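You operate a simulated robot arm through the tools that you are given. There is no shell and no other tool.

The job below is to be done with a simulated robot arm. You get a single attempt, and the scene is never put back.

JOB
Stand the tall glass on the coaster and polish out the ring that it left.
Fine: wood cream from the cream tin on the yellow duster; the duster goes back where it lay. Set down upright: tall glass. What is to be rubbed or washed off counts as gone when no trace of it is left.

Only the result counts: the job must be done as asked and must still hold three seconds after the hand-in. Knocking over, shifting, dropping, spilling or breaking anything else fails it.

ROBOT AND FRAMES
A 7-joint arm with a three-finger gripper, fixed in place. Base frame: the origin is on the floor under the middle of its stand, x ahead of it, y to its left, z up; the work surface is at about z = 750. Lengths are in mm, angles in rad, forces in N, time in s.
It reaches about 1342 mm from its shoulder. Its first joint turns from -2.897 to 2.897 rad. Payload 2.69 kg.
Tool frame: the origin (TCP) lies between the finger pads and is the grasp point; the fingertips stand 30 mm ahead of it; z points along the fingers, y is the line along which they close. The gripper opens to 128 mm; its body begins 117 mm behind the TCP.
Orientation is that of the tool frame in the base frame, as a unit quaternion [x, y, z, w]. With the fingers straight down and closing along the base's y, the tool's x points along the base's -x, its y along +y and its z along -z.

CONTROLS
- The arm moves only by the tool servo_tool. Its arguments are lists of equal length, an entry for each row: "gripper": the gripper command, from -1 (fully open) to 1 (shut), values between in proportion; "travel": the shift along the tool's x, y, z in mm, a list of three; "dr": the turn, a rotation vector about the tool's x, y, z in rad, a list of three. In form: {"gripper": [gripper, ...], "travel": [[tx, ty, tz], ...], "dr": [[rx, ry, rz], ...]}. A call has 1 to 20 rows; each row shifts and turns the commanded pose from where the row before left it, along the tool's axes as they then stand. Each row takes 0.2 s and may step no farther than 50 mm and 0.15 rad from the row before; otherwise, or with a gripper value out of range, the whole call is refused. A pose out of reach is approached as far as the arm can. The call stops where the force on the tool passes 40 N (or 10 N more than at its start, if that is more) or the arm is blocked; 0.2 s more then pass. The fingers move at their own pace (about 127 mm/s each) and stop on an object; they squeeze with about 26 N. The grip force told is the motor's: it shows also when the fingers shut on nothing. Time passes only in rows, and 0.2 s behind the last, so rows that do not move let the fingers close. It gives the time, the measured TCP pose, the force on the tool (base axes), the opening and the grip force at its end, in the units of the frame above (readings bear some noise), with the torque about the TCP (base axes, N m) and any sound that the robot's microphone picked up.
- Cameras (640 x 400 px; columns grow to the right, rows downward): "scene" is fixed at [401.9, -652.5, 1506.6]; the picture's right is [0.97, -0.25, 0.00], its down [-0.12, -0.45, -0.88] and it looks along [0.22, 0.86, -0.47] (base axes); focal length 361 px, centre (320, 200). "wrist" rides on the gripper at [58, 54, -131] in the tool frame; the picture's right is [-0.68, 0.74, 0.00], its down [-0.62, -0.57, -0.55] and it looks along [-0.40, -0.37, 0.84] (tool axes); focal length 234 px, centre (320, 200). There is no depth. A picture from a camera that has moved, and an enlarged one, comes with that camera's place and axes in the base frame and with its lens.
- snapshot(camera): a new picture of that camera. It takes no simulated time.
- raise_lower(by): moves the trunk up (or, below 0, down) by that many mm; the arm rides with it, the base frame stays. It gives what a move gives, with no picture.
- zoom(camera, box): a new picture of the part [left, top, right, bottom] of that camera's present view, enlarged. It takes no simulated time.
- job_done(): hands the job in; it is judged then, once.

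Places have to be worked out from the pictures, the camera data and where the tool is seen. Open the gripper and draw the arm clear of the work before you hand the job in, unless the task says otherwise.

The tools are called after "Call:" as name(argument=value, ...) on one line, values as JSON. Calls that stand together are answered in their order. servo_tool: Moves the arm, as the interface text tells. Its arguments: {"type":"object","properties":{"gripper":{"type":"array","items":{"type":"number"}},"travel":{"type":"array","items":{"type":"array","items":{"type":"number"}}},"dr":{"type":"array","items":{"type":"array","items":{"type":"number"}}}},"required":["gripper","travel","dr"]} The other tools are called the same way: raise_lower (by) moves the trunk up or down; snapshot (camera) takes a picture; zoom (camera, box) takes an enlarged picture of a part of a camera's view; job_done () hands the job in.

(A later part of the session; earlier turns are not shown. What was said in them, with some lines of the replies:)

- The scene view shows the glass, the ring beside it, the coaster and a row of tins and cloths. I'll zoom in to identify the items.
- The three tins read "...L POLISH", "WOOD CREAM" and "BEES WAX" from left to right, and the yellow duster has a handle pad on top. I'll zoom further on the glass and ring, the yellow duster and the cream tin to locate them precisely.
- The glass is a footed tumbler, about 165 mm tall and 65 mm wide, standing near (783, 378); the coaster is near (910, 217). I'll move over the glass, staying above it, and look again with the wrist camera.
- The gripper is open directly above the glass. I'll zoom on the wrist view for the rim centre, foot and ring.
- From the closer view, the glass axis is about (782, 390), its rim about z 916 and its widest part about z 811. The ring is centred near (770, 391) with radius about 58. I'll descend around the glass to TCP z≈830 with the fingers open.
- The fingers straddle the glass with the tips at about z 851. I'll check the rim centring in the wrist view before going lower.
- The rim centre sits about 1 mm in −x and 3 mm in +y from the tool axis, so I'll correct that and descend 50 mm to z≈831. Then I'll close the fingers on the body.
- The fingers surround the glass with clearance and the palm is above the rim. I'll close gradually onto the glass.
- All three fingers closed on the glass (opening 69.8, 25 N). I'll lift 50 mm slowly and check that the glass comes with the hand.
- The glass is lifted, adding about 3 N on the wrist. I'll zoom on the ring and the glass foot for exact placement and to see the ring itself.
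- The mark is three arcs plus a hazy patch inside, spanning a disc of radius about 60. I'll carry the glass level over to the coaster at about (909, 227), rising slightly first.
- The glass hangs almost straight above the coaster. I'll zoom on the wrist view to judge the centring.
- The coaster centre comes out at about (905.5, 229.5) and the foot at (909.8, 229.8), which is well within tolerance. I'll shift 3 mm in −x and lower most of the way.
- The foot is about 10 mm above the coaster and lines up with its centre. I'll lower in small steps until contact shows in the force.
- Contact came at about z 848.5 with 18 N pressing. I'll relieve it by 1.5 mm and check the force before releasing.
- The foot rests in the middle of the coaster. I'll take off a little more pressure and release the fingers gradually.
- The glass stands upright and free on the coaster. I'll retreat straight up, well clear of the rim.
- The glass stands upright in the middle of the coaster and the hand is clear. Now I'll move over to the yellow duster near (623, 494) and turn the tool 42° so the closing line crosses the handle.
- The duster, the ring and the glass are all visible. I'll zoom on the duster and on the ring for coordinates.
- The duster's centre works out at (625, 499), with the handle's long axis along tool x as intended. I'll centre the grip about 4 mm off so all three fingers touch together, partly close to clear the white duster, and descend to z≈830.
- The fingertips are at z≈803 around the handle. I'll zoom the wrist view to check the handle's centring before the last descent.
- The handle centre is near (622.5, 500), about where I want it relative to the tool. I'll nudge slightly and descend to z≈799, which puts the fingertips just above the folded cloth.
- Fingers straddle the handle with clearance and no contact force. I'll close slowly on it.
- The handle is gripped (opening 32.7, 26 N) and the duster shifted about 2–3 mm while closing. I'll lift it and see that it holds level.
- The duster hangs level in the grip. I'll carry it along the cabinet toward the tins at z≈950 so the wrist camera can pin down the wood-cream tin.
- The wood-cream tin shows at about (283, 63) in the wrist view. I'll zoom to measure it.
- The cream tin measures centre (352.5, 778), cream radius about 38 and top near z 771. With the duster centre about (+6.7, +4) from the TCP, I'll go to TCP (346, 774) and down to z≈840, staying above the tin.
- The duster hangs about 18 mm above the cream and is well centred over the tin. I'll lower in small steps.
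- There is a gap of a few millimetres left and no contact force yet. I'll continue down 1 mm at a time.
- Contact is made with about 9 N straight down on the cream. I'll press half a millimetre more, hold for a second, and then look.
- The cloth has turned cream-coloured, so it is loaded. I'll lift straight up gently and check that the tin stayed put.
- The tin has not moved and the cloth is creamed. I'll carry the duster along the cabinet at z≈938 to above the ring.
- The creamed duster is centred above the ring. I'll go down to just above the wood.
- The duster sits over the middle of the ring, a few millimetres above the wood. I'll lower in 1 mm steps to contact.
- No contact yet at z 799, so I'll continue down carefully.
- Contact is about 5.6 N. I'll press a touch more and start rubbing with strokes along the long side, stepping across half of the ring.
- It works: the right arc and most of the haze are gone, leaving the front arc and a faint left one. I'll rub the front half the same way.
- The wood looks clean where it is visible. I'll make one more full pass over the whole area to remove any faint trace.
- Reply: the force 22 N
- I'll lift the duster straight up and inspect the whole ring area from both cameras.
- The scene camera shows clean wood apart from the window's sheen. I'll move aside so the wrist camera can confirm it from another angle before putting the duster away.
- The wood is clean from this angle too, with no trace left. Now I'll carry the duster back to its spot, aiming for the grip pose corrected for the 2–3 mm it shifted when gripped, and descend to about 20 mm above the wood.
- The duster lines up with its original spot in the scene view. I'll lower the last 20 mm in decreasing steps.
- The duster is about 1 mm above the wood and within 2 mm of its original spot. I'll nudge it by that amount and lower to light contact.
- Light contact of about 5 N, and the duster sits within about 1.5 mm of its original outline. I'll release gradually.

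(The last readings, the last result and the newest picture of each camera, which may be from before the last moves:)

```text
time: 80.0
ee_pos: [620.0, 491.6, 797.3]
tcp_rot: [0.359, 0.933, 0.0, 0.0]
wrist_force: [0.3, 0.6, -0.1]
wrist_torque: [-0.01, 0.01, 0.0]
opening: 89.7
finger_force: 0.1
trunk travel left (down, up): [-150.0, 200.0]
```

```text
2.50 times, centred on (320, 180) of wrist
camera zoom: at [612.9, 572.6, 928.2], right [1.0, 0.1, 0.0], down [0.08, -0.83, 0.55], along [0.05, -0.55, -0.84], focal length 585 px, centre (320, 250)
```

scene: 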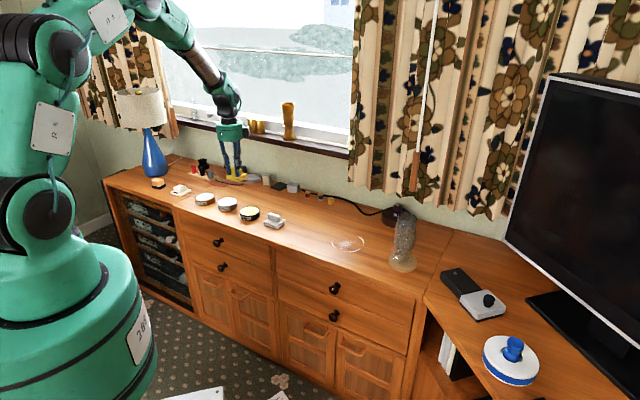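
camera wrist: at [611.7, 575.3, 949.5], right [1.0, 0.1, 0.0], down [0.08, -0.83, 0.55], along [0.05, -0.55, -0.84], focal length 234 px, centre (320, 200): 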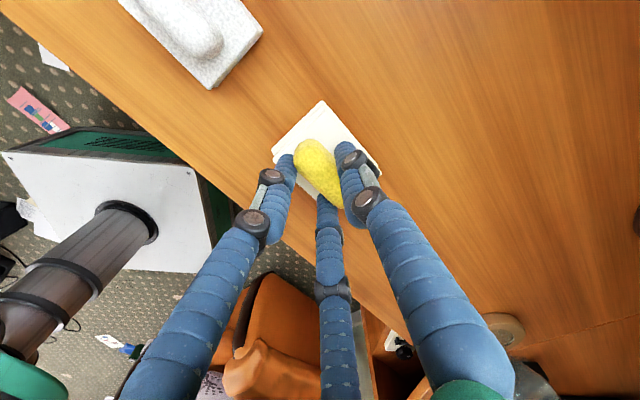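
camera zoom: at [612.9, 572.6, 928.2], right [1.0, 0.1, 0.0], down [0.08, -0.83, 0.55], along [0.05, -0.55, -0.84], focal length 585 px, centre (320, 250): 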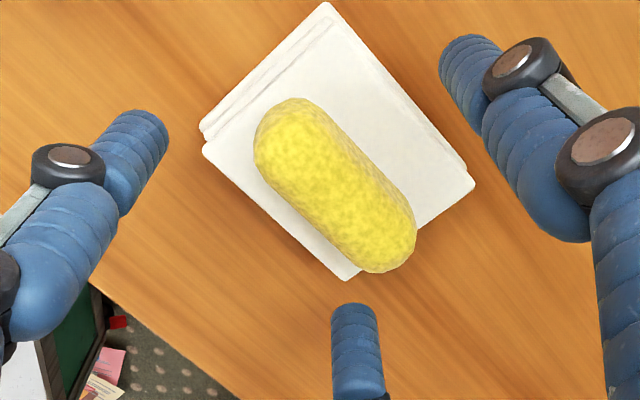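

The duster is released and lies flat in its place. I'll raise the hand straight up and clear.

Call:
servo_tool(gripper=[-0.4, -0.4, -0.4, -0.4, -0.4, -0.4, -0.4, -1, -1, -1, -1, -1], travel=[[0, 0, -8], [0, 0, -15], [0, 0, -20], [0, 0, -25], [0, 0, -25], [0, 0, -25], [0, 0, -25], [0, 0, -25], [0, 0, -25], [0, 0, -25], [0, 0, -20], [0, 0, 0]], dr=[[0, 0, 0], [0, 0, 0], [0, 0, 0], [0, 0, 0], [0, 0, 0], [0, 0, 0], [0, 0, 0], [0, 0, 0], [0, 0, 0], [0, 0, 0], [0, 0, 0], [0, 0, 0]])

Call:
snapshot(camera="scene")

Call:
snapshot(camera="wrist")

Call:
zoom(camera="scene", box=[260, 205, 324, 245])

Call:
zoom(camera="scene", box=[300, 190, 444, 280])

```text
time: 82.6
ee_pos: [619.9, 494.8, 1036.7]
tcp_rot: [0.357, 0.934, 0.001, -0.001]
wrist_force: [-0.2, -0.3, 0.8]
wrist_torque: [0.02, -0.02, 0.02]
opening: 128.2
finger_force: 0.1
trunk travel left (down, up): [-150.0, 200.0]
```

```text
taken
```

scene: 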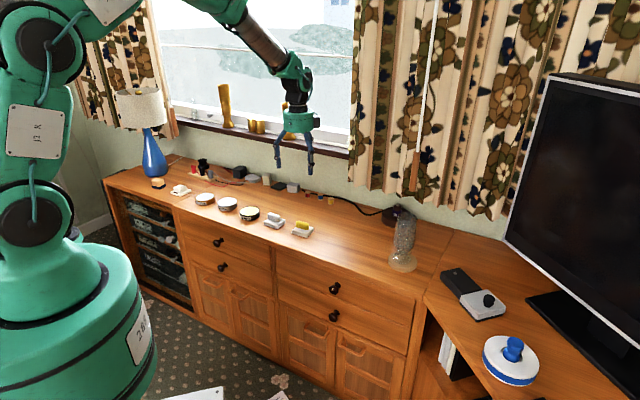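

```text
taken
camera wrist: at [613.0, 573.3, 1167.1], right [1.0, 0.1, 0.0], down [0.08, -0.83, 0.55], along [0.05, -0.55, -0.84], focal length 234 px, centre (320, 200)
```

wrist: 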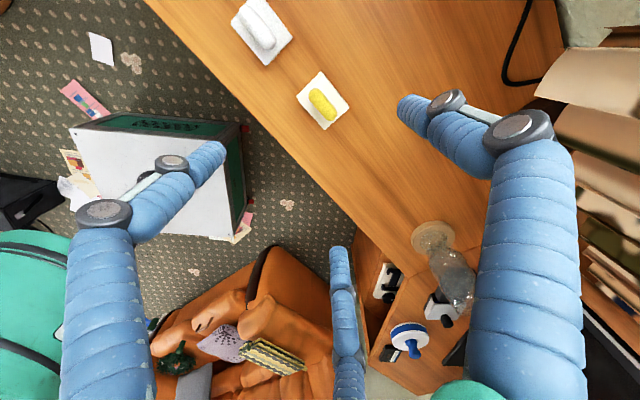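

```text
10.00 times, centred on (292, 225) of scene
camera zoom: at [401.9, -652.5, 1506.6], right [0.97, -0.25, 0.0], down [-0.12, -0.45, -0.88], along [0.22, 0.86, -0.47], focal length 3607 px, centre (600, -50)
```

zoom: 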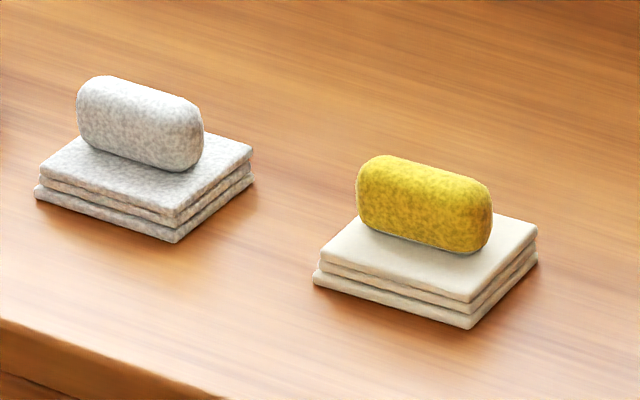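

```text
4.44 times, centred on (372, 235) of scene
camera zoom: at [401.9, -652.5, 1506.6], right [0.97, -0.25, 0.0], down [-0.12, -0.45, -0.88], along [0.22, 0.86, -0.47], focal length 1603 px, centre (89, 44)
```

zoom: 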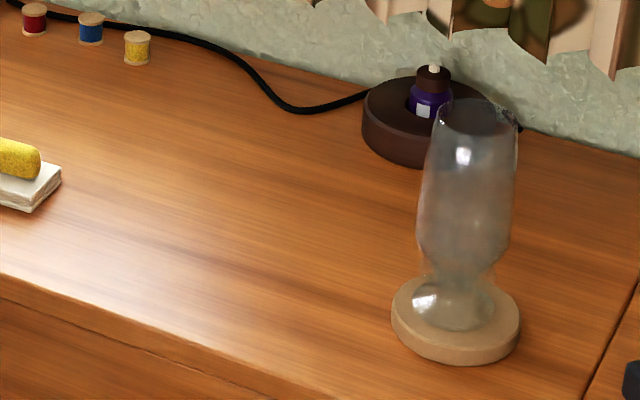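

Everything looks in place. I'll do a last check of the former ring area with the wrist camera and of the coaster and tin positions against the first pictures.

Call:
zoom(camera="wrist", box=[336, 130, 448, 220])

Call:
zoom(camera="scene", box=[376, 235, 440, 275])

Call:
zoom(camera="scene", box=[180, 180, 276, 240])

Call:
zoom(camera="scene", box=[320, 225, 376, 260])

```text
4.44 times, centred on (392, 175) of wrist
camera zoom: at [613.0, 573.3, 1167.1], right [1.0, 0.1, 0.0], down [0.08, -0.83, 0.55], along [0.05, -0.55, -0.84], focal length 1041 px, centre (0, 311)
```

zoom: 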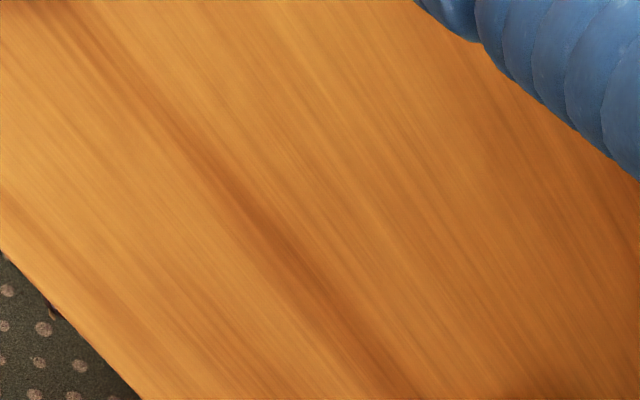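

```text
10.00 times, centred on (408, 255) of scene
camera zoom: at [401.9, -652.5, 1506.6], right [0.97, -0.25, 0.0], down [-0.12, -0.45, -0.88], along [0.22, 0.86, -0.47], focal length 3607 px, centre (-560, -350)
```

zoom: 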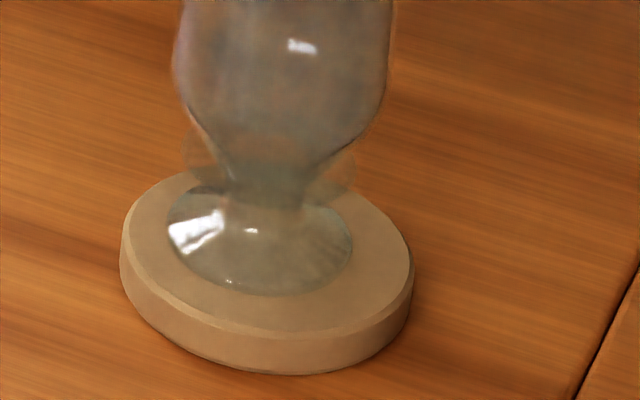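

```text
6.67 times, centred on (228, 210) of scene
camera zoom: at [401.9, -652.5, 1506.6], right [0.97, -0.25, 0.0], down [-0.12, -0.45, -0.88], along [0.22, 0.86, -0.47], focal length 2405 px, centre (933, 133)
```

zoom: 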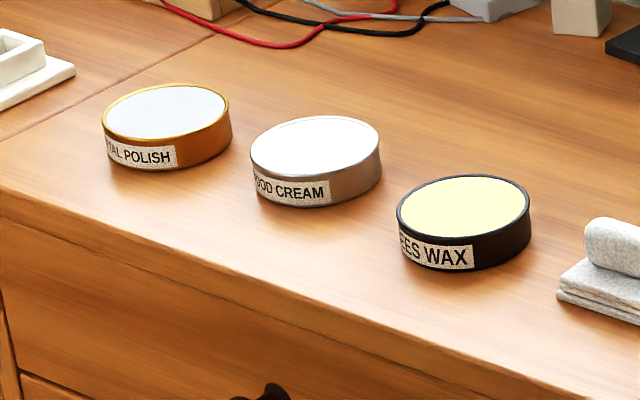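

```text
11.43 times, centred on (348, 242) of scene
camera zoom: at [401.9, -652.5, 1506.6], right [0.97, -0.25, 0.0], down [-0.12, -0.45, -0.88], along [0.22, 0.86, -0.47], focal length 4123 px, centre (0, -286)
```

zoom: 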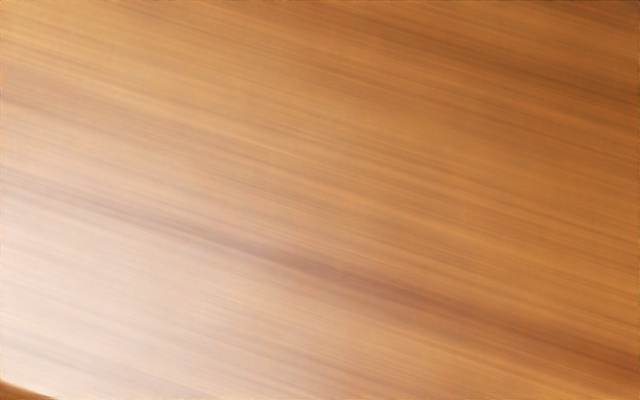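

The glass stands upright on the unmoved coaster and no trace of the ring shows from either camera. The tins are where they were, the duster is back in its place, and the gripper is open and clear, so I'll hand in.

Call:
job_done()

```text
The job is handed in.
```

The tall glass is standing upright on the coaster and the ring is polished out. Neither camera shows any trace of the ring left on the wood.

- **Glass:** it stands near the middle of the coaster, which did not move.
- **Polishing:** I loaded the yellow duster from the wood cream tin and rubbed the whole ring area until it was clean. The tin did not shift.
- **Duster:** it is back where it lay, within about 2 mm of its original spot. Its cloth is still cream-coloured from the wood cream.

Nothing else looked moved or knocked over in the final pictures. The gripper was open and clear when I handed in.
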